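You operate a simulated robot arm through the tools that you are given. There is no shell and no other tool. Be economical: measure what you need, move in short steps, check, and stop when the job is done.

You run a simulated robot arm. Do the job below in one go: nothing can be reset, and whatever is moved stays where it is left.

## Task
Test the mushroom stop with the rollers running slowly, then free and reset it.
Fine: speed on 3, start, halt the board by the mushroom alone before it meets the length stop; pull it up, press reset once; the drive ends off.

The check looks at the end state, three seconds after you hand in, the way a careful person would. Anything else that was tipped, shoved, dropped, spilled or broken makes it a failure.

## Robot
A 6-joint arm with a fingered hand, fixed in place. Base frame: the origin is at the foot of the arm, x ahead of it, y to its left, z up. Lengths are in mm, angles in degrees, forces in N, time in s.
With the tool pointing down near the work surface it reaches from about 300 to 800 mm from the base axis. Its first joint turns from -166.0 to 166.0 degrees. Payload 4 kg.
The TCP is the grasp point between the finger pads, 26 mm short of the fingertips. In the tool frame z runs along the fingers and y along their closing line. Largest opening 132 mm; the body of the gripper starts 73 mm behind the TCP. The gripper is a hand of 5 fingers: y runs from the thumb to the fingers, the wrist lies at [0, 0, -239] in the tool frame.
Orientation is that of the tool frame in the base frame, as a unit quaternion [x, y, z, w]. With the fingers straight down and closing along the base's y, the tool's x points along the base's -x, its y along +y and its z along -z.

## Interface
- The arm moves only by the tool step_arm. Its argument "series" is a list of rows, each a list of 6 numbers: the shift along the tool's x, y, z in mm, then the turn, a rotation vector about the tool's x, y, z in degrees. In form: [[tx, ty, tz, ax, ay, az], ...]. A call has 1 to 10 rows; each row shifts and turns the commanded pose from where the row before left it, along the tool's axes as they then stand. Rows are played at 5 a second. More than 50 mm and 8.6 degrees between two rows, and nothing of the call is played. A pose out of reach is approached as far as the arm can. The call stops where the force on the tool passes 50 N (or 10 N more than at its start, if that is more) or the arm is blocked; 0.2 s more then pass. In this call time passes only in rows, and 0.2 s behind the last. The reply holds the time, the measured pose of the TCP, the force on the tool along the base axes, the opening and the grip force, in the units named above and with some noise, with the torque about the TCP (base axes, N m) and any sound that the robot's microphone picked up.
- Cameras (640 x 400 px; columns grow to the right, rows downward): "scene" is fixed at [398.8, -500.7, 1201.9]; the picture's right is [1.00, 0.03, 0.00], its down [0.01, -0.22, -0.97] and it looks along [-0.03, 0.97, -0.22] (base axes); focal length 314 px, centre (320, 200). "wrist" rides on the gripper at [84, 2, -97] in the tool frame; the picture's right is [-0.02, 1.00, 0.00], its down [-0.75, -0.02, -0.66] and it looks along [-0.66, -0.01, 0.75] (tool axes); focal length 270 px, centre (320, 200). There is no depth. A picture from a camera that has moved, and an enlarged one, comes with that camera's place and axes in the base frame and with its lens.
- camera(camera): a new picture of that camera. No time passes.
- move_fingers(finger1, finger2, finger3, finger4, thumb_bend): sets how far each is bent, from 0 (flat) to 1 (curled in); at 0.3 the hand is open as for a grip, at 0.7 the pads meet at the TCP. One left out holds its place. A second passes; each finger stops where it meets its share of the squeeze, and holds until it gets a number again. It is the only way to open and close the hand. It gives what a move gives, with no picture; readings hold the bend of each and the force on the fingers (four entries, about 0 where the hand has none), thumb and palm.
- zoom(camera, box): a new picture of the part [left, top, right, bottom] of that camera's present view, enlarged. No time passes.
- job_done(): hands the job in; it is judged then, once.

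Go step by step. Nothing tells you positions but the pictures and the camera data: compare them with the known pose of the tool, close in by small moves and look again before you grip or let go. The budget is 120 turns and 68 pictures, counting those below and the enlarged ones. Unless the task says otherwise, let go and move clear before handing in, and close with one line.

The tools are called after ">>>" as name(argument=value, ...) on one line, values as JSON. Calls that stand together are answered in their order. step_arm: Moves the arm, as the interface text tells. Its arguments: {"type":"object","properties":{"series":{"type":"array"}},"required":["series"]} The other tools are called the same way: move_fingers (finger1, finger2, finger3, finger4, thumb_bend) moves the fingers one by one; camera (camera) takes a picture; zoom (camera, box) takes an enlarged picture of a part of a camera's view; job_done () hands the job in.

At the start:

```text
clock: 0.0
tool_pos: [214.1, 503.5, 1123.4]
tool_rot: [0.0, 1.0, 0.0, 0.0]
wrist_force: [-0.7, -0.4, 0.6]
torque: [0.03, 0.02, 0.01]
finger_gap: 131.9
grasp_force: 0.1
shape: jaw
bend: [0.3, 0.3, 0.3, 0.3, 0.3]
finger forces: [0.0, 0.0, 0.1, 0.1, 0.0, 0.0]
```

scene: 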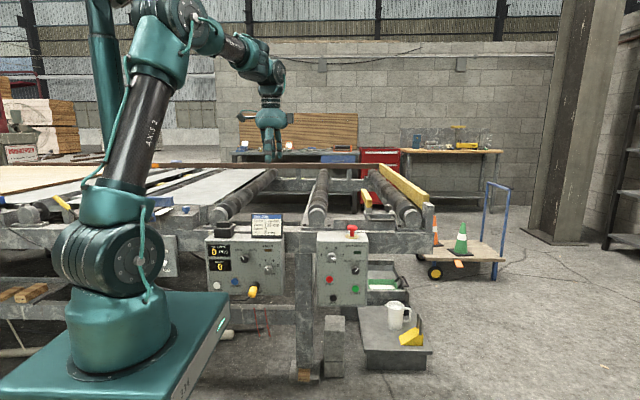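
wrist: 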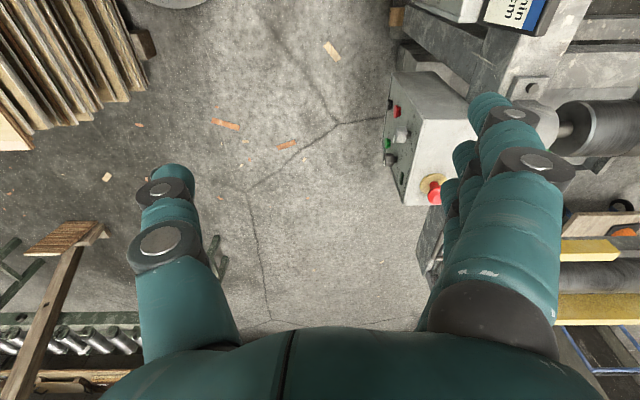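

I see two control boxes on the front of the roller table: left one with displays and knobs, right one with the red mushroom on top and some coloured buttons. I zoom in on both to read the labels.

>>> zoom(camera="scene", box=[300, 215, 380, 315])

>>> zoom(camera="scene", box=[195, 205, 295, 305])

>>> zoom(camera="scene", box=[140, 140, 460, 310])

```text
4.00 times, centred on (340, 265) of scene
camera zoom: at [398.8, -500.7, 1201.9], right [1.0, 0.03, 0.0], down [0.01, -0.22, -0.97], along [-0.03, 0.97, -0.22], focal length 1257 px, centre (240, -60)
```

zoom: 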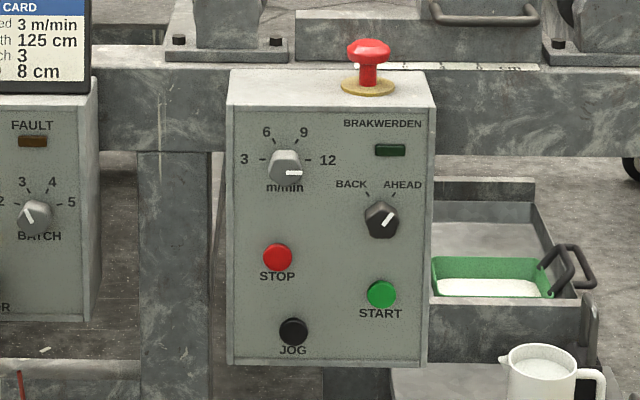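

```text
4.00 times, centred on (245, 255) of scene
camera zoom: at [398.8, -500.7, 1201.9], right [1.0, 0.03, 0.0], down [0.01, -0.22, -0.97], along [-0.03, 0.97, -0.22], focal length 1257 px, centre (620, -20)
```

zoom: 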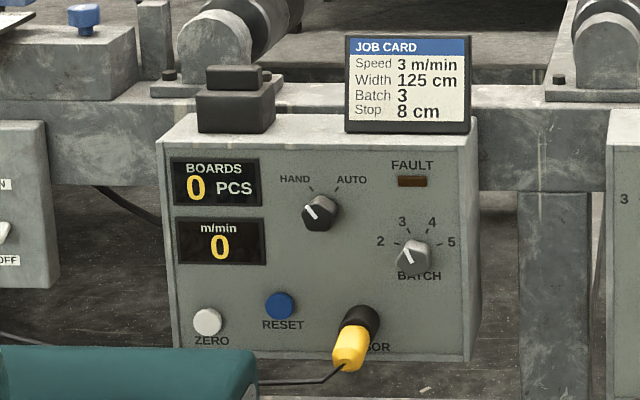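

```text
2.00 times, centred on (300, 225) of scene
camera zoom: at [398.8, -500.7, 1201.9], right [1.0, 0.03, 0.0], down [0.01, -0.22, -0.97], along [-0.03, 0.97, -0.22], focal length 629 px, centre (360, 150)
```

zoom: 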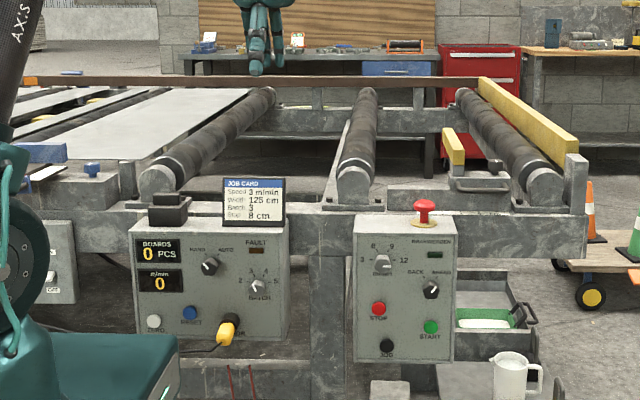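

The mushroom triangulates to about (494, 736, 789), so the right panel faces -y toward me. The speed knob is on 12, direction is AHEAD, and RESET is on the left panel. First I turn the hand to point along +y.

>>> step_arm(series=[[0, 0, 0, -8.5, 0, 0], [0, 0, 0, -8.5, 0, 0], [0, 0, 0, -8.5, 0, 0], [0, 0, 0, -8.5, 0, 0], [0, 0, 0, -8.5, 0, 0], [0, 0, 0, -8.5, 0, 0], [0, 0, 0, -8.5, 0, 0], [0, 0, 0, -8.5, 0, 0], [0, 0, 0, -8.5, 0, 0], [0, 0, 0, -8.5, 0, 0]])

>>> step_arm(series=[[0, 0, 0, -5, 0, 0]])

>>> camera(camera="wrist")

>>> camera(camera="scene")

```text
clock: 2.2
tool_pos: [213.8, 503.1, 1122.1]
tool_rot: [0.002, 0.737, 0.676, 0.0]
wrist_force: [-1.0, -0.2, 0.6]
torque: [-0.01, 0.02, 0.0]
finger_gap: 131.9
grasp_force: 0.0
shape: jaw
bend: [0.3, 0.3, 0.3, 0.3, 0.3]
finger forces: [0.0, 0.0, 0.0, 0.0, 0.1, 0.0]
```

```text
clock: 2.6
tool_pos: [215.3, 502.8, 1122.8]
tool_rot: [0.0, 0.706, 0.708, 0.002]
wrist_force: [-0.5, 0.0, 0.3]
torque: [-0.01, 0.0, 0.02]
finger_gap: 131.9
grasp_force: 0.1
shape: jaw
bend: [0.3, 0.3, 0.3, 0.3, 0.3]
finger forces: [0.1, 0.1, 0.0, 0.0, 0.0, 0.0]
```

```text
62 pictures are left
camera wrist: at [128.4, 406.0, 1124.9], right [0.02, 0.0, 1.0], down [0.75, -0.66, -0.02], along [0.66, 0.75, -0.01], focal length 270 px, centre (320, 200)
```

wrist: 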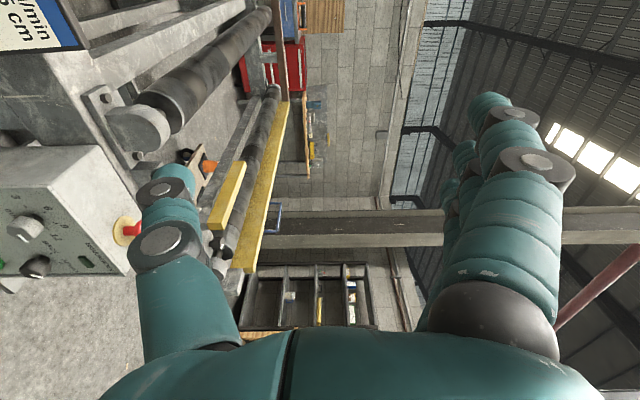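

```text
61 pictures are left
```

scene: 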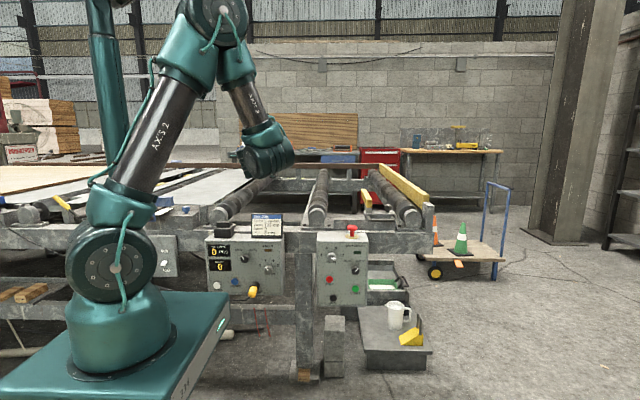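

The speed knob comes out near (413, 677, 697), START near (510, 690, 558) and RESET near (8, 690, 582). I move down in front of the speed knob at a safe distance, curl the outer fingers and look.

>>> step_arm(series=[[-20, -42, 0, 0, 0, 0], [-20, -42, 0, 0, 0, 0], [-20, -42, 0, 0, 0, 0], [-20, -42, 0, 0, 0, 0], [-20, -42, 0, 0, 0, 0], [-20, -42, 0, 0, 0, 0], [-20, -42, 0, 0, 0, 0], [-20, -42, 0, 0, 0, 0], [-20, -42, 0, 0, 0, 0], [-20, -42, 0, 0, 0, 0]])

>>> move_fingers(finger1=1, finger4=1)

>>> camera(camera="wrist")

>>> camera(camera="scene")

```text
clock: 4.8
tool_pos: [461.0, 578.2, 771.8]
tool_rot: [0.0, 0.706, 0.708, 0.0]
wrist_force: [0.6, 0.1, -0.7]
torque: [-0.02, 0.01, 0.01]
finger_gap: 131.9
grasp_force: 0.1
shape: jaw
bend: [0.3, 0.3, 0.3, 0.3, 0.3]
finger forces: [0.0, 0.0, 0.1, 0.0, 0.1, 0.0]
out of reach, approached as far as the arm can: row 1, 2, 3, 4, 5, 6, 7
```

```text
clock: 5.8
tool_pos: [461.2, 578.7, 772.2]
tool_rot: [0.0, 0.707, 0.707, 0.0]
wrist_force: [-0.2, 0.2, 0.0]
torque: [-0.03, 0.0, 0.02]
finger_gap: 64.7
grasp_force: 0.0
shape: fingers
bend: [1.0, 0.3, 0.3, 1.0, 0.3]
finger forces: [0.0, 0.0, 0.0, 0.0, 0.1, 0.0]
```

```text
60 pictures are left
camera wrist: at [374.8, 481.2, 774.0], right [0.02, 0.0, 1.0], down [0.75, -0.66, -0.02], along [0.66, 0.75, -0.01], focal length 270 px, centre (320, 200)
```

wrist: 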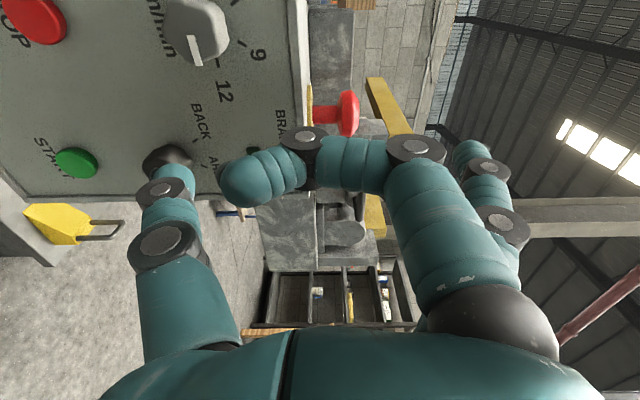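

```text
59 pictures are left
```

scene: 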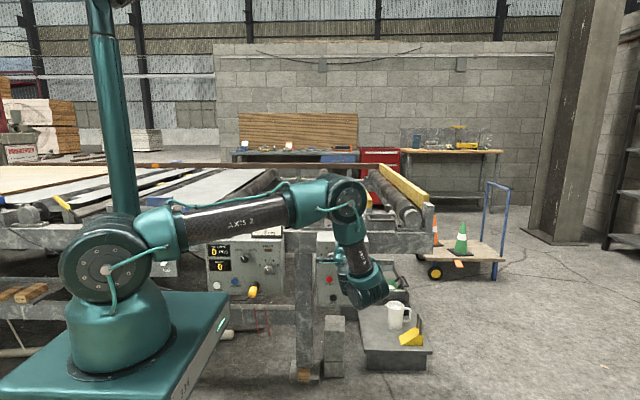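

The arm settled at (461, 578, 772) with the hand horizontal and the knob bar lying level with its pointer to the right on 12. I move toward the knob's axis in small steps and check that the motion follows.

>>> step_arm(series=[[12, -19, 0, 0, 0, 0], [12, -19, 0, 0, 0, 0], [12, -19, 0, 0, 0, 0], [12, -18, 0, 0, 0, 0]])

>>> camera(camera="wrist")

```text
clock: 6.8
tool_pos: [430.5, 600.9, 699.8]
tool_rot: [0.0, 0.709, 0.705, 0.001]
wrist_force: [-0.4, 0.4, 0.3]
torque: [-0.01, 0.01, 0.02]
finger_gap: 64.6
grasp_force: 0.1
shape: fingers
bend: [1.0, 0.3, 0.3, 1.0, 0.3]
finger forces: [0.1, 0.0, 0.0, 0.0, 0.0, 0.0]
out of reach, approached as far as the arm can: row 1, 2, 3, 4
```

```text
58 pictures are left
camera wrist: at [344.4, 504.9, 702.0], right [0.02, 0.01, 1.0], down [0.75, -0.66, -0.01], along [0.66, 0.75, -0.02], focal length 270 px, centre (320, 200)
```

wrist: 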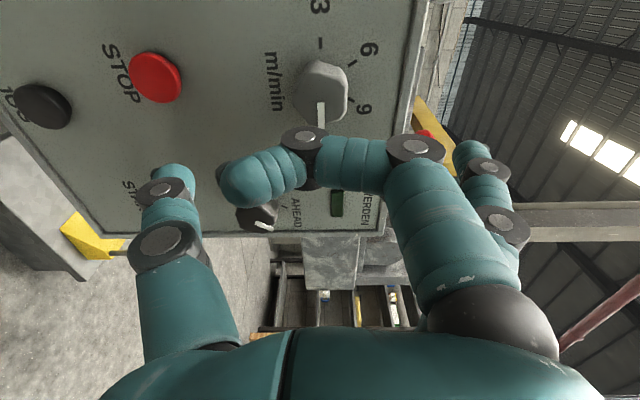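

The arm cannot pull the wrist closer than roughly 560 mm, which is what pushed it outward. The knob sits at about (411, 680, 699) and the panel face at about y=700. I close in to y=640 and centre on the knob.

>>> step_arm(series=[[6, 0, 13, 0, 0, 0], [6, 0, 13, 0, 0, 0], [6, 0, 13, 0, 0, 0]])

>>> camera(camera="wrist")

>>> zoom(camera="scene", box=[270, 200, 430, 300])

```text
clock: 7.6
tool_pos: [413.3, 640.4, 700.6]
tool_rot: [0.001, 0.707, 0.707, 0.0]
wrist_force: [0.0, -0.2, -0.3]
torque: [0.0, 0.01, 0.0]
finger_gap: 64.9
grasp_force: 0.1
shape: fingers
bend: [1.0, 0.3, 0.3, 1.0, 0.3]
finger forces: [0.0, 0.1, 0.0, 0.1, 0.1, 0.0]
```

```text
57 pictures are left
camera wrist: at [327.2, 543.5, 701.8], right [0.02, 0.0, 1.0], down [0.75, -0.66, -0.02], along [0.66, 0.75, -0.01], focal length 270 px, centre (320, 200)
```

wrist: 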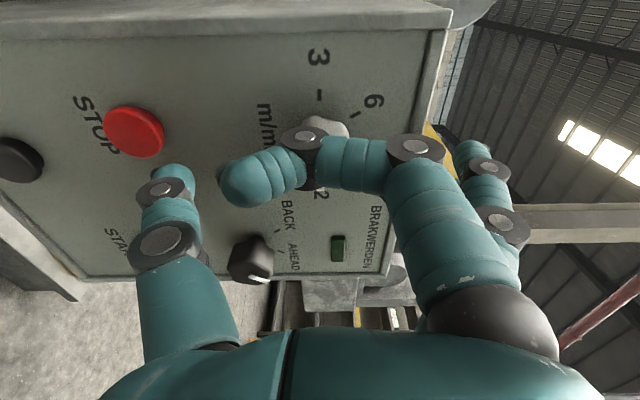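

```text
4.00 times, centred on (350, 250) of scene
camera zoom: at [398.8, -500.7, 1201.9], right [1.0, 0.03, 0.0], down [0.01, -0.22, -0.97], along [-0.03, 0.97, -0.22], focal length 1257 px, centre (200, 0)
```

zoom: 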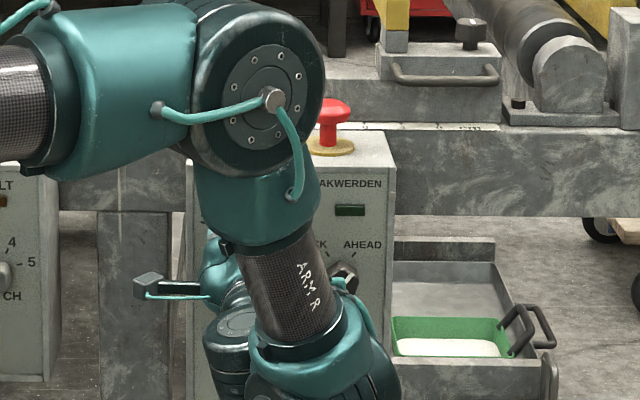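

The curled front finger hides the knob, so I open it to check the alignment.

>>> move_fingers(finger1=0.2, finger4=0.2)

>>> camera(camera="wrist")

```text
clock: 8.6
tool_pos: [412.4, 639.5, 700.2]
tool_rot: [-0.001, 0.707, 0.707, 0.0]
wrist_force: [-0.1, -0.4, -0.5]
torque: [-0.03, -0.01, 0.01]
finger_gap: 149.3
grasp_force: 0.1
shape: fingers
bend: [0.2, 0.3, 0.3, 0.2, 0.3]
finger forces: [0.0, 0.1, 0.0, 0.0, 0.0, 0.0]
```

```text
55 pictures are left
camera wrist: at [327.1, 543.4, 701.7], right [0.02, 0.0, 1.0], down [0.75, -0.66, -0.02], along [0.66, 0.75, -0.01], focal length 270 px, centre (320, 200)
```

wrist: 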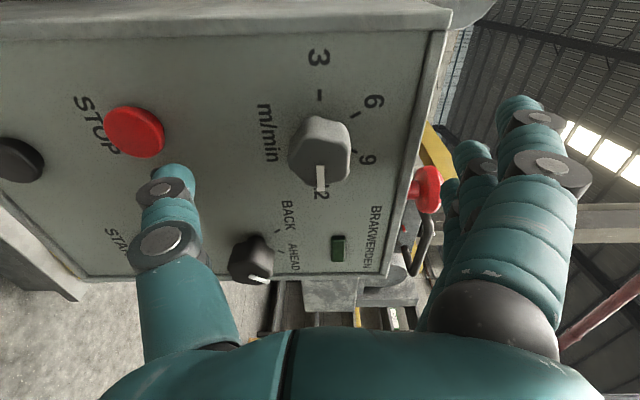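

The knob is centred on the hand to within a few mm, its face near y=683. I advance 28 mm and then close fingers 2, 3 and the thumb.

>>> step_arm(series=[[1, 0, 10, 0, 0, 0], [1, 0, 10, 0, 0, 0], [0, 0, 8, 0, 0, 0]])

>>> move_fingers(finger2=0.7, finger3=0.7, thumb_bend=0.7)

>>> camera(camera="wrist")

```text
clock: 9.4
tool_pos: [412.6, 668.4, 699.3]
tool_rot: [0.001, 0.707, 0.707, 0.0]
wrist_force: [-2.5, -20.4, 6.5]
torque: [-1.42, 0.19, 0.02]
finger_gap: 150.5
grasp_force: 10.3
shape: fingers
bend: [0.2, 0.3, 0.3, 0.2, 0.3]
finger forces: [0.0, 0.0, 0.0, 0.0, 20.4, 0.0]
```

```text
clock: 10.4
tool_pos: [412.4, 668.1, 699.1]
tool_rot: [0.001, 0.707, 0.707, 0.001]
wrist_force: [-1.0, -45.7, 8.9]
torque: [-2.34, 0.28, 0.02]
finger_gap: 148.7
grasp_force: 27.7
shape: fingers
bend: [0.2, 0.35, 0.35, 0.2, 0.39]
finger forces: [0.0, 8.5, 8.4, 0.0, 39.0, 0.0]
```

```text
54 pictures are left
camera wrist: at [326.6, 571.3, 701.3], right [0.02, 0.0, 1.0], down [0.75, -0.66, -0.02], along [0.66, 0.75, -0.01], focal length 270 px, centre (320, 200)
```

wrist: 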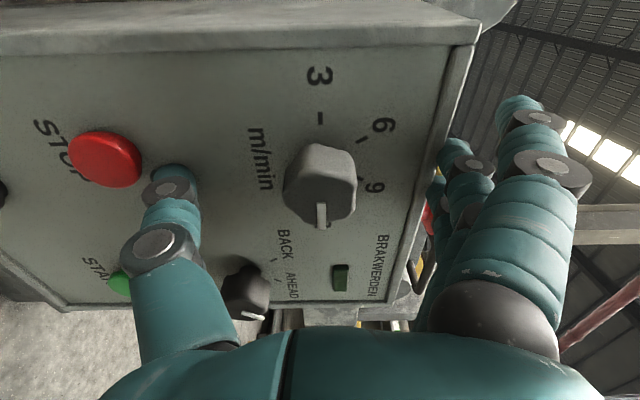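

The thumb tip met the panel before closing, since the open fingers reach farther forward. I back off, pre-close to a narrow gap and then approach again.

>>> step_arm(series=[[0, 0, -13, 0, 0, 0], [0, 0, -13, 0, 0, 0]])

>>> move_fingers(finger2=0.5, finger3=0.5, thumb_bend=0.5)

>>> camera(camera="wrist")

```text
clock: 11.0
tool_pos: [410.4, 643.8, 698.9]
tool_rot: [0.0, 0.707, 0.707, 0.0]
wrist_force: [0.4, 0.1, 0.1]
torque: [0.03, -0.03, -0.01]
finger_gap: 120.7
grasp_force: 0.1
shape: fingers
bend: [0.2, 0.46, 0.46, 0.2, 0.48]
finger forces: [0.0, 0.0, 0.0, 0.0, 0.1, 0.0]
```

```text
clock: 12.0
tool_pos: [411.6, 643.1, 700.1]
tool_rot: [0.0, 0.707, 0.707, 0.0]
wrist_force: [0.6, -0.5, 0.4]
torque: [0.0, 0.04, -0.02]
finger_gap: 117.7
grasp_force: 0.0
shape: fingers
bend: [0.2, 0.5, 0.5, 0.2, 0.5]
finger forces: [0.0, 0.1, 0.0, 0.1, 0.0, 0.0]
```

```text
53 pictures are left
camera wrist: at [325.6, 545.9, 701.6], right [0.02, 0.0, 1.0], down [0.75, -0.66, -0.02], along [0.66, 0.75, -0.01], focal length 270 px, centre (320, 200)
```

wrist: 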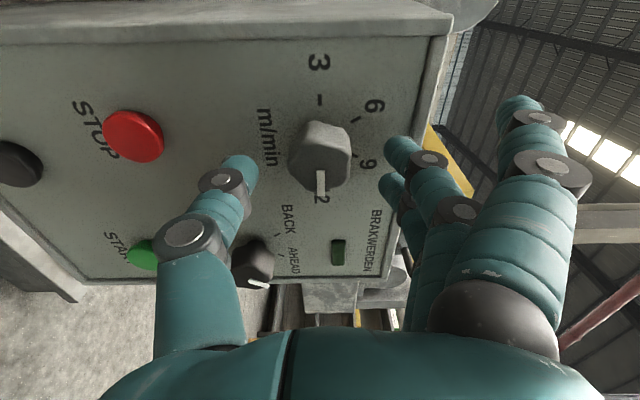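

Now thumb and fingers 2 and 3 straddle the knob, with its face about 20 mm ahead of the tips. I advance 26 mm and close.

>>> step_arm(series=[[0, 0, 10, 0, 0, 0], [0, 0, 10, 0, 0, 0], [0, 0, 5, 0, 0, 0]])

>>> move_fingers(finger2=0.7, finger3=0.7, thumb_bend=0.7)

>>> camera(camera="wrist")

```text
clock: 12.6
tool_pos: [412.6, 657.5, 694.7]
tool_rot: [0.004, 0.709, 0.705, -0.003]
wrist_force: [-4.3, -25.8, 4.3]
torque: [-0.38, 0.18, 0.16]
finger_gap: 114.9
grasp_force: 13.0
shape: fingers
bend: [0.2, 0.49, 0.49, 0.2, 0.51]
finger forces: [0.0, 3.7, 3.5, 0.0, 19.2, 0.1]
stopped in row 3: the force on the tool passed its limit at 75 N (the readings are from after the stop); the commanded pose is now the measured one
```

```text
clock: 13.6
tool_pos: [412.7, 658.7, 695.6]
tool_rot: [0.002, 0.708, 0.706, -0.003]
wrist_force: [8.4, 6.4, 5.4]
torque: [0.12, 0.08, -0.15]
finger_gap: 94.8
grasp_force: 11.4
shape: fingers
bend: [0.2, 0.62, 0.65, 0.2, 0.66]
finger forces: [0.0, 10.5, 5.0, 0.0, 8.1, 0.1]
```

```text
52 pictures are left
camera wrist: at [325.9, 561.7, 699.5], right [0.03, 0.0, 1.0], down [0.75, -0.66, -0.02], along [0.66, 0.75, -0.02], focal length 270 px, centre (320, 200)
```

wrist: 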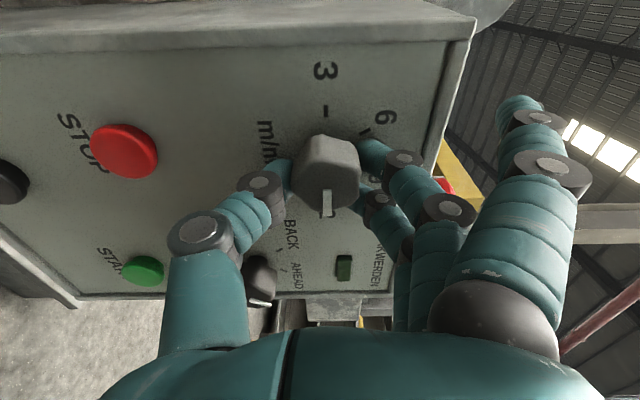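

The hand holds the knob between thumb and two fingers. I turn it counter-clockwise (negative about tool z) by 40° and check.

>>> step_arm(series=[[0, 0, 0, 0, 0, -8], [0, 0, 0, 0, 0, -8], [0, 0, 0, 0, 0, -8], [0, 0, 0, 0, 0, -8], [0, 0, 0, 0, 0, -8]])

>>> camera(camera="wrist")

```text
clock: 14.8
tool_pos: [412.1, 658.3, 698.0]
tool_rot: [-0.241, 0.665, 0.665, 0.24]
wrist_force: [8.6, -1.9, 23.9]
torque: [0.56, 0.29, -0.13]
finger_gap: 92.7
grasp_force: 17.8
shape: fingers
bend: [0.2, 0.6, 0.63, 0.2, 0.68]
finger forces: [0.0, 15.0, 13.7, 0.0, 6.4, 0.0]
```

```text
51 pictures are left
camera wrist: at [343.9, 561.3, 645.1], right [-0.62, 0.0, 0.78], down [0.59, -0.66, 0.47], along [0.51, 0.75, 0.41], focal length 270 px, centre (320, 200)
```

wrist: 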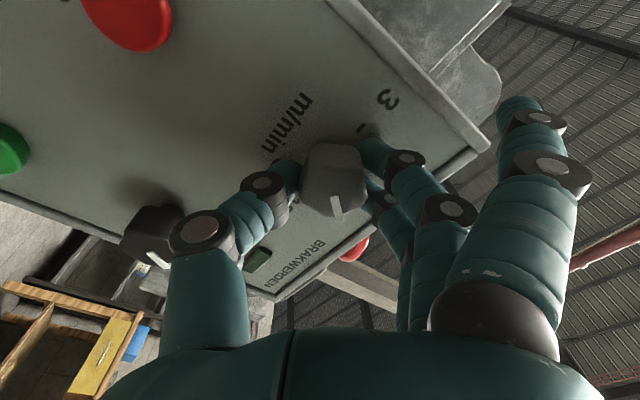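

The knob follows the hand. I nudge up to ease the side force and turn another 48°.

>>> step_arm(series=[[-1.5, 2, 0, 0, 0, -8], [0, 0, 0, 0, 0, -8], [0, 0, 0, 0, 0, -8], [0, 0, 0, 0, 0, -8], [0, 0, 0, 0, 0, -8], [0, 0, 0, 0, 0, -8]])

>>> camera(camera="wrist")

```text
clock: 16.2
tool_pos: [410.0, 659.9, 696.9]
tool_rot: [-0.493, 0.512, 0.508, 0.487]
wrist_force: [-5.5, 10.6, 7.2]
torque: [0.15, 0.02, -0.07]
finger_gap: 95.0
grasp_force: 12.6
shape: fingers
bend: [0.2, 0.62, 0.6, 0.2, 0.67]
finger forces: [0.0, 6.5, 11.0, 0.0, 6.7, 0.1]
```

```text
50 pictures are left
camera wrist: at [402.3, 560.4, 612.8], right [-1.0, 0.0, 0.06], down [0.05, -0.65, 0.76], along [0.04, 0.76, 0.65], focal length 270 px, centre (320, 200)
```

wrist: 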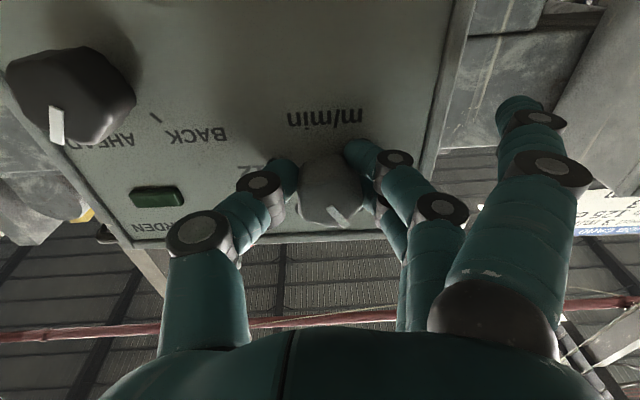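

The pointer now stands a little left of vertical, near 6. I continue turning toward 3.

>>> step_arm(series=[[0, 0, 0, 0, 0, -8], [0, 0, 0, 0, 0, -8], [0, 0, 0, 0, 0, -8], [0, 0, 0, 0, 0, -8], [0, 0, 0, 0, 0, -8], [0, 0, 0, 0, 0, -8], [0, 0, 0, 0, 0, -8], [0, 0, 0, 0, 0, -8]])

>>> camera(camera="wrist")

```text
clock: 16.8
tool_pos: [412.8, 659.9, 697.5]
tool_rot: [0.551, -0.446, -0.448, -0.544]
wrist_force: [-16.9, -36.0, 11.5]
torque: [0.3, 0.27, 1.26]
finger_gap: 92.3
grasp_force: 36.4
shape: fingers
bend: [0.2, 0.66, 0.67, 0.2, 0.68]
finger forces: [0.0, 22.9, 42.7, 0.1, 7.5, 0.1]
out of reach, approached as far as the arm can: row 2, 3
stopped in row 3: the force on the tool passed its limit at 79 N (the readings are from after the stop); the commanded pose is now the measured one
```

```text
49 pictures are left
camera wrist: at [427.0, 563.1, 615.2], right [-0.98, -0.01, -0.18], down [-0.13, -0.66, 0.74], along [-0.12, 0.76, 0.64], focal length 270 px, centre (320, 200)
```

wrist: 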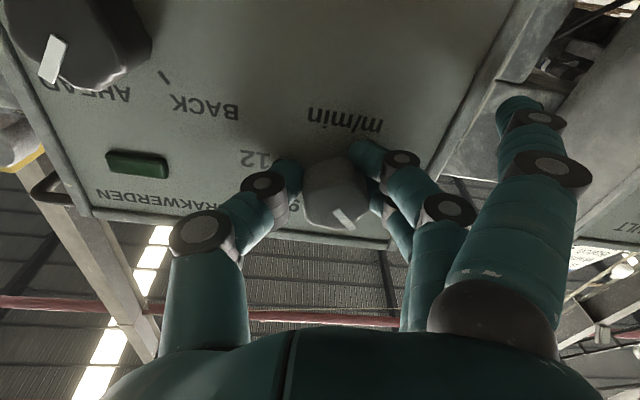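

The wrist joint ran to its limit at about -102°. I open slightly, back off, check the knob and turn the hand back.

>>> move_fingers(finger2=0.54, finger3=0.54, thumb_bend=0.54)

>>> step_arm(series=[[0, 0, -10, 0, 0, 0], [0, 0, -15, 0, 0, 0], [0, 0, -15, 0, 0, 0]])

>>> step_arm(series=[[0, 0, 0, 0, 0, 8], [0, 0, 0, 0, 0, 8], [0, 0, 0, 0, 0, 8], [0, 0, 0, 0, 0, 8], [0, 0, 0, 0, 0, 8], [0, 0, 0, 0, 0, 8]])

>>> camera(camera="wrist")

```text
clock: 17.2
tool_pos: [417.1, 658.5, 696.9]
tool_rot: [0.549, -0.449, -0.447, -0.545]
wrist_force: [-4.5, -38.4, 6.8]
torque: [0.28, 0.14, 0.32]
finger_gap: 96.4
grasp_force: 22.0
shape: fingers
bend: [0.2, 0.59, 0.59, 0.2, 0.6]
finger forces: [0.1, 6.8, 17.8, 0.0, 18.8, 0.0]
stopped: the force on the tool passed its limit at 53 N (the readings are from after the stop); the commanded pose is now the measured one
```

```text
clock: 18.0
tool_pos: [432.9, 640.4, 698.2]
tool_rot: [0.551, -0.448, -0.447, -0.544]
wrist_force: [-9.1, 7.5, -1.8]
torque: [-0.04, -0.04, -0.05]
finger_gap: 110.0
grasp_force: 5.0
shape: fingers
bend: [0.2, 0.52, 0.45, 0.2, 0.54]
finger forces: [0.0, 2.4, 8.0, 0.0, 0.1, 0.0]
out of reach, approached as far as the arm can: row 1, 2, 3
```

```text
clock: 19.4
tool_pos: [435.2, 640.6, 695.8]
tool_rot: [-0.319, 0.633, 0.63, 0.317]
wrist_force: [-5.5, 0.7, 2.8]
torque: [0.02, 0.05, 0.1]
finger_gap: 109.7
grasp_force: 3.1
shape: fingers
bend: [0.2, 0.45, 0.54, 0.2, 0.54]
finger forces: [0.0, 6.1, 0.0, 0.0, 0.0, 0.0]
```

```text
48 pictures are left
camera wrist: at [381.3, 542.8, 630.2], right [-0.79, 0.0, 0.61], down [0.46, -0.65, 0.6], along [0.4, 0.76, 0.52], focal length 270 px, centre (320, 200)
```

wrist: 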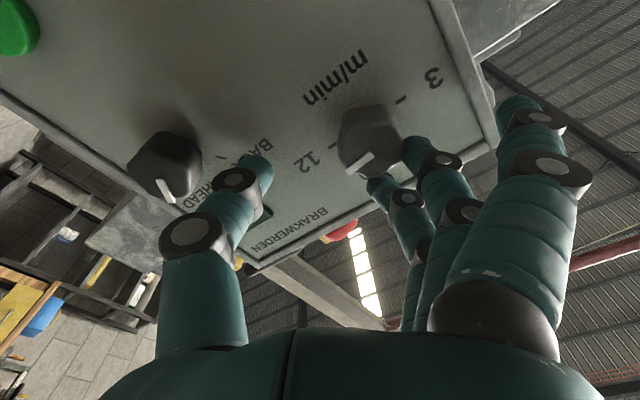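

The fingers still brush the knob, so I back straight off now that the hand is turned back, and look again.

>>> step_arm(series=[[0, 0, -10, 0, 0, 0], [0, 0, -10, 0, 0, 0], [0, 0, -10, 0, 0, 0]])

>>> step_arm(series=[[0, 0, 0, 0, 0, 8], [0, 0, 0, 0, 0, 8], [0, 0, 0, 0, 0, 8], [0, 0, 0, 0, 0, 8], [0, 0, 0, 0, 0, 8]])

>>> camera(camera="wrist")

```text
clock: 20.2
tool_pos: [434.6, 610.2, 697.3]
tool_rot: [-0.321, 0.633, 0.629, 0.317]
wrist_force: [0.3, -0.2, 0.2]
torque: [-0.02, 0.0, -0.03]
finger_gap: 109.8
grasp_force: 0.0
shape: fingers
bend: [0.2, 0.54, 0.54, 0.2, 0.54]
finger forces: [0.0, 0.1, 0.0, 0.0, 0.0, 0.0]
```

```text
clock: 21.4
tool_pos: [433.6, 610.3, 697.1]
tool_rot: [-0.084, 0.704, 0.7, 0.081]
wrist_force: [0.0, -0.6, 0.0]
torque: [-0.01, 0.03, 0.0]
finger_gap: 109.9
grasp_force: 0.0
shape: fingers
bend: [0.2, 0.54, 0.54, 0.2, 0.54]
finger forces: [0.1, 0.0, 0.0, 0.0, 0.0, 0.1]
```

```text
47 pictures are left
camera wrist: at [349.5, 513.5, 679.6], right [-0.21, 0.01, 0.98], down [0.74, -0.65, 0.16], along [0.64, 0.76, 0.13], focal length 270 px, centre (320, 200)
```

wrist: 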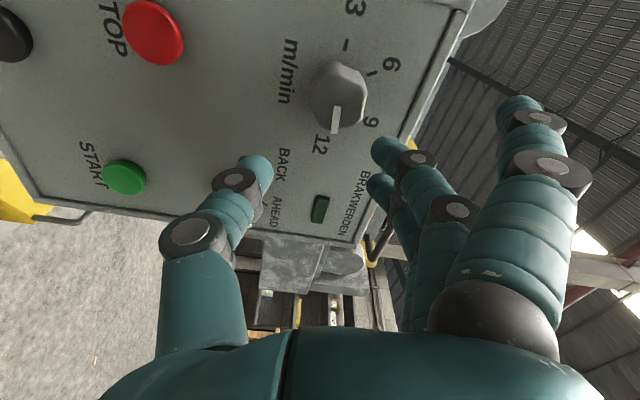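

The fingers dragged the knob back to 12 during that release. I will instead start from a hand roll of about +80° and turn down to 0°, where backing straight off works, in two strokes.

>>> step_arm(series=[[0, 0, 5, 0, 0, 8.5], [0, 0, 5, 0, 0, 8.5], [0, 0, 0, 0, 0, 8.5], [0, 0, 0, 0, 0, 8.5], [0, 0, 0, 0, 0, 8.5], [0, 0, 0, 0, 0, 8.5], [0, 0, 0, 0, 0, 8.5], [0, 0, 0, 0, 0, 8.5], [0, 0, 0, 0, 0, 8.5], [0, 0, 0, 0, 0, 8.5]])

>>> camera(camera="wrist")

```text
clock: 23.6
tool_pos: [433.1, 620.0, 695.5]
tool_rot: [0.414, 0.576, 0.571, -0.413]
wrist_force: [-0.6, -0.2, 1.4]
torque: [-0.02, -0.01, -0.02]
finger_gap: 109.7
grasp_force: 0.1
shape: fingers
bend: [0.2, 0.54, 0.54, 0.2, 0.54]
finger forces: [0.1, 0.0, 0.1, 0.1, 0.0, 0.0]
```

```text
46 pictures are left
camera wrist: at [406.9, 523.6, 778.3], right [0.96, 0.0, 0.3], down [0.23, -0.66, -0.71], along [0.19, 0.75, -0.63], focal length 270 px, centre (320, 200)
```

wrist: 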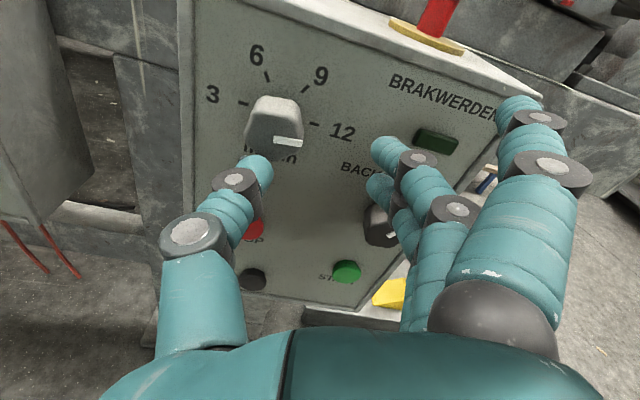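

From two wrist views the knob axis is at about x=404, z=701, its face at y=672 and the panel at y=690. I centre on it, finish the roll and open slightly.

>>> step_arm(series=[[7, -13, 0, 0, 0, 0], [6.5, -13.3, 0, 0, 0, 0], [0, 0, 0, 0, 0, 8], [0, 0, 0, 0, 0, 8]])

>>> move_fingers(finger2=0.5, finger3=0.5, thumb_bend=0.5)

>>> camera(camera="wrist")

```text
clock: 24.6
tool_pos: [404.7, 620.5, 701.3]
tool_rot: [0.49, 0.513, 0.508, -0.488]
wrist_force: [-0.5, -1.2, 0.5]
torque: [0.0, 0.01, -0.02]
finger_gap: 110.0
grasp_force: 0.1
shape: fingers
bend: [0.2, 0.54, 0.54, 0.2, 0.54]
finger forces: [0.0, 0.1, 0.0, 0.1, 0.0, 0.0]
```

```text
clock: 25.6
tool_pos: [404.0, 619.9, 701.6]
tool_rot: [0.489, 0.515, 0.508, -0.488]
wrist_force: [0.2, -0.5, -0.6]
torque: [0.03, 0.02, 0.0]
finger_gap: 116.5
grasp_force: 0.1
shape: fingers
bend: [0.2, 0.5, 0.5, 0.2, 0.5]
finger forces: [0.0, 0.1, 0.0, 0.1, 0.0, 0.0]
```

```text
45 pictures are left
camera wrist: at [401.1, 524.7, 786.0], right [1.0, 0.0, 0.02], down [0.02, -0.66, -0.75], along [0.01, 0.75, -0.66], focal length 270 px, centre (320, 200)
```

wrist: 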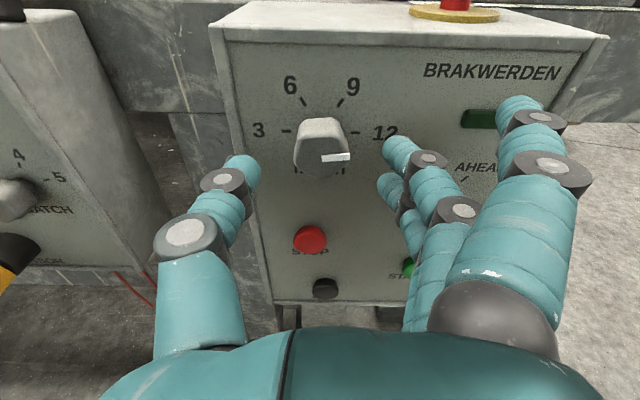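

Well centred. I bring fingers 1 and 4 in so they keep clear of the AHEAD knob, advance and grip.

>>> move_fingers(finger1=0.48, finger4=0.48)

>>> step_arm(series=[[0, 0, 12, 0, 0, 0], [0, 0, 12, 0, 0, 0], [0, 0, 6, 0, 0, 0], [0, 0, 5, 0, 0, 0]])

>>> move_fingers(finger2=0.7, finger3=0.7, thumb_bend=0.7)

>>> camera(camera="wrist")

```text
clock: 26.6
tool_pos: [405.0, 620.9, 699.0]
tool_rot: [0.491, 0.513, 0.508, -0.488]
wrist_force: [-1.6, -0.3, -0.1]
torque: [0.03, -0.01, -0.02]
finger_gap: 78.3
grasp_force: 0.1
shape: fingers
bend: [0.48, 0.5, 0.5, 0.48, 0.5]
finger forces: [0.0, 0.0, 0.1, 0.0, 0.0, 0.0]
```

```text
clock: 27.6
tool_pos: [403.7, 656.2, 700.3]
tool_rot: [0.489, 0.513, 0.509, -0.488]
wrist_force: [-0.2, 0.4, -0.3]
torque: [0.04, 0.01, 0.0]
finger_gap: 78.1
grasp_force: 0.2
shape: fingers
bend: [0.48, 0.5, 0.5, 0.48, 0.5]
finger forces: [0.0, 0.0, 0.0, 0.0, 0.1, 0.1]
```

```text
clock: 28.6
tool_pos: [403.3, 655.4, 700.9]
tool_rot: [0.49, 0.513, 0.509, -0.487]
wrist_force: [1.2, 6.9, 0.6]
torque: [0.01, -0.03, -0.06]
finger_gap: 60.8
grasp_force: 10.8
shape: fingers
bend: [0.48, 0.62, 0.62, 0.48, 0.65]
finger forces: [0.1, 5.7, 5.9, 0.0, 10.3, 0.0]
```

```text
44 pictures are left
camera wrist: at [400.3, 559.2, 786.1], right [1.0, 0.0, 0.02], down [0.02, -0.66, -0.75], along [0.01, 0.75, -0.66], focal length 270 px, centre (320, 200)
```

wrist: 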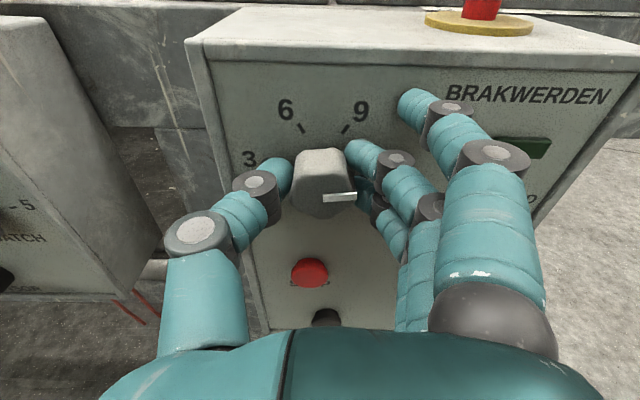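

A clean, symmetric grip. I turn counter-clockwise 85°.

>>> step_arm(series=[[0, 0, 0, 0, 0, -8.5], [0, 0, 0, 0, 0, -8.5], [0, 0, 0, 0, 0, -8.5], [0, 0, 0, 0, 0, -8.5], [0, 0, 0, 0, 0, -8.5], [0, 0, 0, 0, 0, -8.5], [0, 0, 0, 0, 0, -8.5], [0, 0, 0, 0, 0, -8.5], [0, 0, 0, 0, 0, -8.5], [0, 0, 0, 0, 0, -8.5]])

>>> camera(camera="wrist")

```text
clock: 30.8
tool_pos: [404.8, 655.0, 700.1]
tool_rot: [0.014, 0.71, 0.704, -0.015]
wrist_force: [4.0, 4.1, -3.1]
torque: [0.0, 0.03, -0.12]
finger_gap: 62.1
grasp_force: 11.3
shape: fingers
bend: [0.48, 0.63, 0.63, 0.48, 0.65]
finger forces: [0.0, 4.2, 6.6, 0.1, 12.0, 0.0]
```

```text
43 pictures are left
camera wrist: at [318.0, 558.6, 706.4], right [0.06, 0.01, 1.0], down [0.75, -0.66, -0.04], along [0.66, 0.75, -0.04], focal length 270 px, centre (320, 200)
```

wrist: 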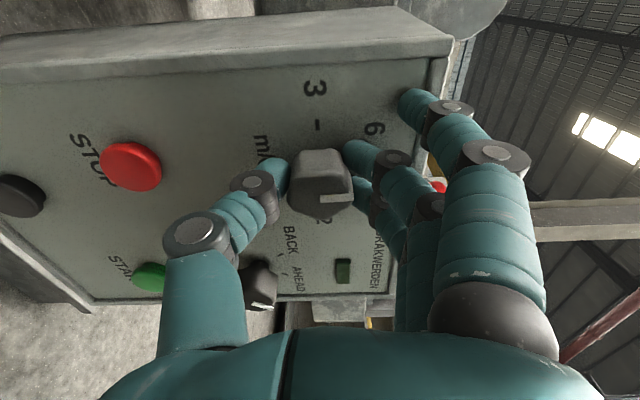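

The pointer now points straight up and the hand is at roll 0. I release here, back straight off, turn the hand back and regrip.

>>> move_fingers(finger2=0.5, finger3=0.5, thumb_bend=0.5)

>>> step_arm(series=[[0, 0, -12, 0, 0, 0], [0, 0, -12, 0, 0, 0], [0, 0, -8, 0, 0, 0]])

>>> step_arm(series=[[0, 0, 0, 0, 0, 8.5], [0, 0, 0, 0, 0, 8.5], [0, 0, 0, 0, 0, 8.5], [0, 0, 0, 0, 0, 8.5], [0, 0, 0, 0, 0, 8.5], [0, 0, 0, 0, 0, 8.5], [0, 0, 0, 0, 0, 8.5], [0, 0, 0, 0, 0, 8.5], [0, 0, 0, 0, 0, 8.5], [0, 0, 0, 0, 0, 8.5]])

>>> camera(camera="wrist")

```text
clock: 31.8
tool_pos: [403.7, 655.8, 701.7]
tool_rot: [0.013, 0.71, 0.704, -0.016]
wrist_force: [0.0, -0.8, 0.5]
torque: [0.02, 0.0, 0.0]
finger_gap: 78.0
grasp_force: 0.1
shape: fingers
bend: [0.48, 0.5, 0.5, 0.48, 0.5]
finger forces: [0.1, 0.0, 0.0, 0.0, 0.0, 0.0]
```

```text
clock: 32.6
tool_pos: [405.6, 624.1, 701.5]
tool_rot: [0.014, 0.709, 0.705, -0.017]
wrist_force: [0.5, 0.7, 0.2]
torque: [0.01, -0.02, -0.04]
finger_gap: 78.2
grasp_force: 0.0
shape: fingers
bend: [0.48, 0.5, 0.5, 0.48, 0.5]
finger forces: [0.0, 0.0, 0.1, 0.0, 0.1, 0.0]
```

```text
clock: 34.8
tool_pos: [403.5, 624.1, 700.7]
tool_rot: [0.49, 0.513, 0.508, -0.488]
wrist_force: [0.4, 0.7, -0.2]
torque: [-0.03, -0.01, -0.01]
finger_gap: 77.9
grasp_force: 0.1
shape: fingers
bend: [0.48, 0.5, 0.5, 0.48, 0.5]
finger forces: [0.0, 0.1, 0.0, 0.0, 0.0, 0.0]
```

```text
42 pictures are left
camera wrist: at [400.6, 527.2, 786.1], right [1.0, 0.0, 0.02], down [0.02, -0.66, -0.75], along [0.01, 0.75, -0.66], focal length 270 px, centre (320, 200)
```

wrist: 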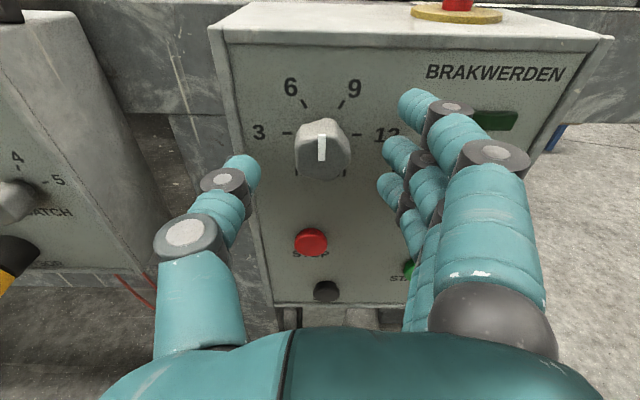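

The pointer stays straight up. Second stroke: advance, grip and turn about 91° to bring it to 3.

>>> step_arm(series=[[0, 0, 12, 0, 0, 0], [0, 0, 12, 0, 0, 0], [0, 0, 7, 0, 0, 0]])

>>> move_fingers(finger2=0.7, finger3=0.7, thumb_bend=0.7)

>>> step_arm(series=[[0, 0, 0, 0, 0, -8.5], [0, 0, 0, 0, 0, -8.5], [0, 0, 0, 0, 0, -8.5], [0, 0, 0, 0, 0, -8.5], [0, 0, 0, 0, 0, -8.5], [0, 0, 0, 0, 0, -8.5], [0, 0, 0, 0, 0, -8.5], [0, 0, 0, 0, 0, -8.5], [0, 0, 0, 0, 0, -8.5], [0, 0, 0, 0, 0, -8.5]])

>>> step_arm(series=[[0, 0, 0, 0, 0, -5]])

>>> camera(camera="wrist")

```text
clock: 35.6
tool_pos: [404.3, 654.3, 700.2]
tool_rot: [0.489, 0.514, 0.509, -0.487]
wrist_force: [0.0, -0.2, 0.7]
torque: [-0.02, 0.03, -0.02]
finger_gap: 78.1
grasp_force: 0.1
shape: fingers
bend: [0.48, 0.5, 0.5, 0.48, 0.5]
finger forces: [0.1, 0.1, 0.0, 0.1, 0.1, 0.1]
```

```text
clock: 36.6
tool_pos: [404.5, 653.3, 700.2]
tool_rot: [0.489, 0.514, 0.509, -0.488]
wrist_force: [1.0, 7.0, -0.7]
torque: [0.02, 0.02, -0.04]
finger_gap: 60.4
grasp_force: 10.5
shape: fingers
bend: [0.48, 0.62, 0.63, 0.48, 0.65]
finger forces: [0.1, 5.7, 5.5, 0.0, 10.2, 0.0]
```

```text
clock: 38.8
tool_pos: [404.7, 653.0, 700.4]
tool_rot: [0.013, 0.71, 0.704, -0.015]
wrist_force: [10.2, 7.1, -3.2]
torque: [-0.01, 0.01, -0.23]
finger_gap: 61.6
grasp_force: 11.5
shape: fingers
bend: [0.48, 0.63, 0.63, 0.48, 0.65]
finger forces: [0.0, 4.1, 6.7, 0.0, 12.2, 0.0]
```

```text
clock: 39.2
tool_pos: [404.3, 653.8, 700.8]
tool_rot: [-0.018, 0.71, 0.704, 0.015]
wrist_force: [10.7, 6.4, -2.3]
torque: [-0.04, 0.08, -0.2]
finger_gap: 61.9
grasp_force: 12.0
shape: fingers
bend: [0.48, 0.63, 0.63, 0.48, 0.65]
finger forces: [0.1, 4.1, 7.2, 0.0, 12.3, 0.1]
```

```text
41 pictures are left
camera wrist: at [318.5, 557.4, 699.3], right [-0.03, 0.01, 1.0], down [0.75, -0.66, 0.02], along [0.66, 0.75, 0.01], focal length 270 px, centre (320, 200)
```

wrist: 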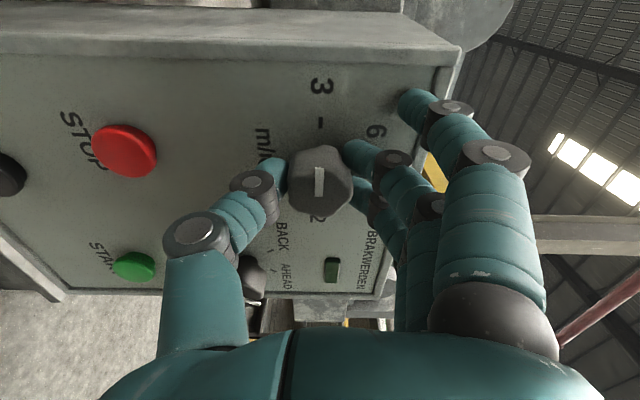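

The pointer now lines up with the 3 mark. I release, back off and verify with a zoom.

>>> move_fingers(finger2=0.5, finger3=0.5, thumb_bend=0.5)

>>> step_arm(series=[[0, 0, -12, 0, 0, 0], [0, 0, -12, 0, 0, 0], [0, 0, -8, 0, 0, 0]])

>>> step_arm(series=[[0, 0, 0, 0, 0, 8.5], [0, 0, 0, 0, 0, 8.5], [0, 0, 0, 0, 0, 8.5], [0, 0, 0, 0, 0, 8.5], [0, 0, 0, 0, 0, 8.5], [0, 0, 0, 0, 0, 8.5], [0, 0, 0, 0, 0, 8.5], [0, 0, 0, 0, 0, 8.5], [0, 0, 0, 0, 0, 8.5], [0, 0, 0, 0, 0, 8.5]])

>>> camera(camera="wrist")

>>> zoom(camera="scene", box=[0, 130, 450, 300])

```text
clock: 40.2
tool_pos: [403.7, 654.3, 700.4]
tool_rot: [-0.018, 0.709, 0.704, 0.015]
wrist_force: [0.3, -0.3, 1.0]
torque: [-0.02, -0.01, 0.02]
finger_gap: 78.0
grasp_force: 0.0
shape: fingers
bend: [0.48, 0.5, 0.5, 0.48, 0.5]
finger forces: [0.0, 0.0, 0.0, 0.0, 0.0, 0.1]
```

```text
clock: 41.0
tool_pos: [404.1, 621.3, 701.7]
tool_rot: [-0.017, 0.709, 0.705, 0.016]
wrist_force: [-0.3, 0.0, -0.3]
torque: [0.01, 0.03, 0.01]
finger_gap: 78.2
grasp_force: 0.1
shape: fingers
bend: [0.48, 0.5, 0.5, 0.48, 0.5]
finger forces: [0.1, 0.1, 0.0, 0.0, 0.0, 0.0]
```

```text
clock: 43.2
tool_pos: [404.5, 621.9, 700.3]
tool_rot: [0.468, 0.533, 0.529, -0.466]
wrist_force: [-0.7, -0.6, 0.9]
torque: [-0.01, 0.02, 0.01]
finger_gap: 78.0
grasp_force: 0.2
shape: fingers
bend: [0.48, 0.5, 0.5, 0.48, 0.5]
finger forces: [0.1, 0.0, 0.0, 0.0, 0.0, 0.0]
```

```text
40 pictures are left
camera wrist: at [393.8, 526.6, 786.0], right [0.99, 0.0, 0.11], down [0.08, -0.66, -0.74], along [0.07, 0.75, -0.66], focal length 270 px, centre (320, 200)
```

wrist: 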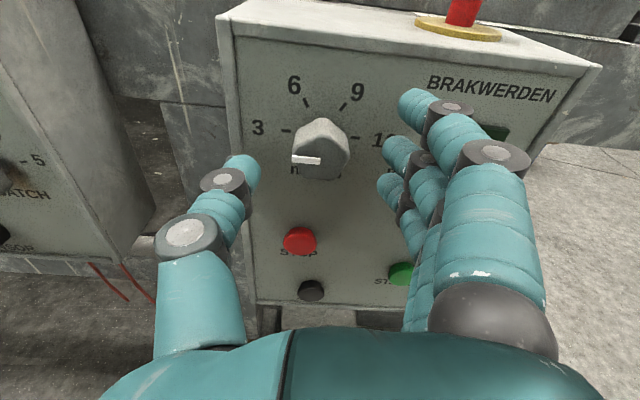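

```text
1.42 times, centred on (225, 215) of scene
camera zoom: at [398.8, -500.7, 1201.9], right [1.0, 0.03, 0.0], down [0.01, -0.22, -0.97], along [-0.03, 0.97, -0.22], focal length 447 px, centre (455, 179)
```

zoom: 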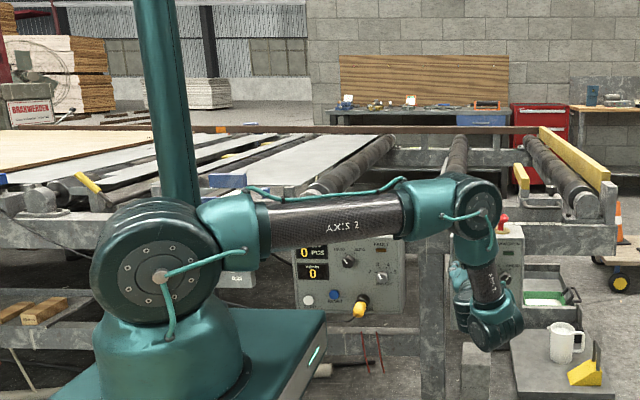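

Speed is on 3. Next I close a three-finger tip for pushing, level the roll and pitch the hand about 45° down, moving in front of START while staying clear of the panel.

>>> move_fingers(finger1=1, finger4=1, finger2=0.7, finger3=0.7, thumb_bend=0.7)

>>> step_arm(series=[[0, 0, -10, 0, 0, 7.4], [0, 19, -10, 0, -7.5, 0], [0, 19, 0, 0, -7.5, 0], [0, 19, 0, 0, -7.5, 0], [0, 19, 0, 0, -7.5, 0], [0, 19, 0, 0, -7.5, 0], [0, 0, 0, 0, -7.5, 0]])

>>> camera(camera="wrist")

```text
clock: 44.2
tool_pos: [404.3, 622.9, 700.9]
tool_rot: [0.467, 0.534, 0.53, -0.465]
wrist_force: [-0.8, -0.4, -0.6]
torque: [-0.04, 0.01, -0.02]
finger_gap: 44.3
grasp_force: 0.0
shape: fingers
bend: [1.0, 0.7, 0.7, 1.0, 0.7]
finger forces: [0.1, 0.0, 0.1, 0.0, 0.0, 0.0]
```

```text
clock: 45.8
tool_pos: [502.1, 606.1, 700.9]
tool_rot: [0.653, 0.656, 0.269, -0.267]
wrist_force: [1.4, 0.9, 0.3]
torque: [-0.01, -0.02, 0.01]
finger_gap: 44.5
grasp_force: 0.0
shape: fingers
bend: [1.0, 0.7, 0.7, 1.0, 0.7]
finger forces: [0.0, 0.0, 0.0, 0.0, 0.1, 0.0]
out of reach, approached as far as the arm can: row 1
```

```text
38 pictures are left
camera wrist: at [502.3, 598.1, 829.7], right [1.0, -0.01, -0.01], down [-0.01, -1.0, -0.06], along [-0.01, 0.06, -1.0], focal length 270 px, centre (320, 200)
```

wrist: 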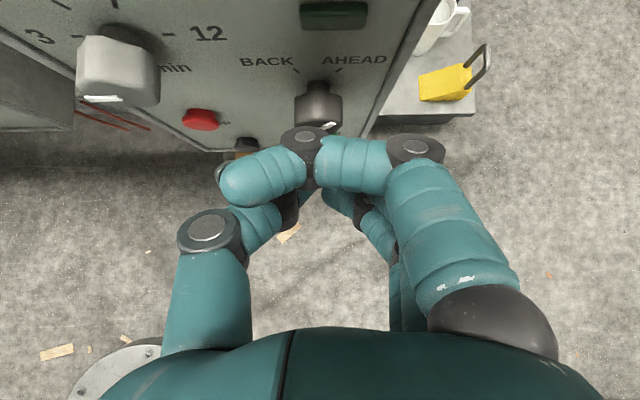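

In this tilt the curled finger would lead, so START is better pressed with the hand level. First I rehearse the hover above the mushroom to know its place and reach.

>>> step_arm(series=[[32, 0, -32, 0, 0, 0], [32, 0, -32, 0, 0, 0], [32, 0, -32, 0, 0, 0], [31, 0, -31, 0, 0, 0], [0, 0, 0, 0, -7.5, 0], [0, 0, 0, 0, -7.5, 0]])

>>> camera(camera="wrist")

```text
clock: 47.2
tool_pos: [503.4, 607.3, 879.6]
tool_rot: [0.683, 0.685, 0.181, -0.178]
wrist_force: [0.1, 0.2, -0.1]
torque: [0.01, 0.02, 0.01]
finger_gap: 44.2
grasp_force: 0.0
shape: fingers
bend: [1.0, 0.7, 0.7, 1.0, 0.7]
finger forces: [0.0, 0.1, 0.0, 0.0, 0.0, 0.0]
```

```text
37 pictures are left
camera wrist: at [503.3, 633.2, 1006.3], right [1.0, -0.02, -0.01], down [-0.01, -0.98, 0.2], along [-0.01, -0.2, -0.98], focal length 270 px, centre (320, 200)
```

wrist: 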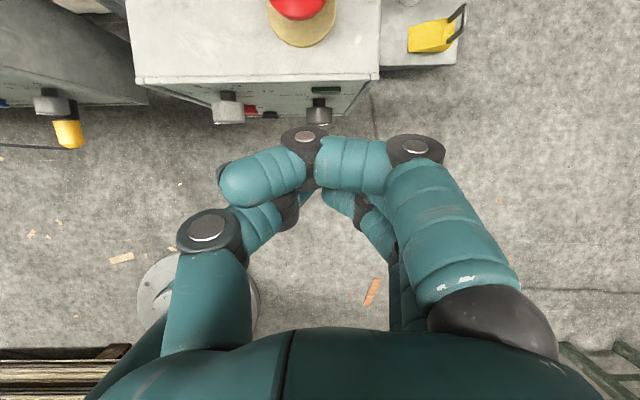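

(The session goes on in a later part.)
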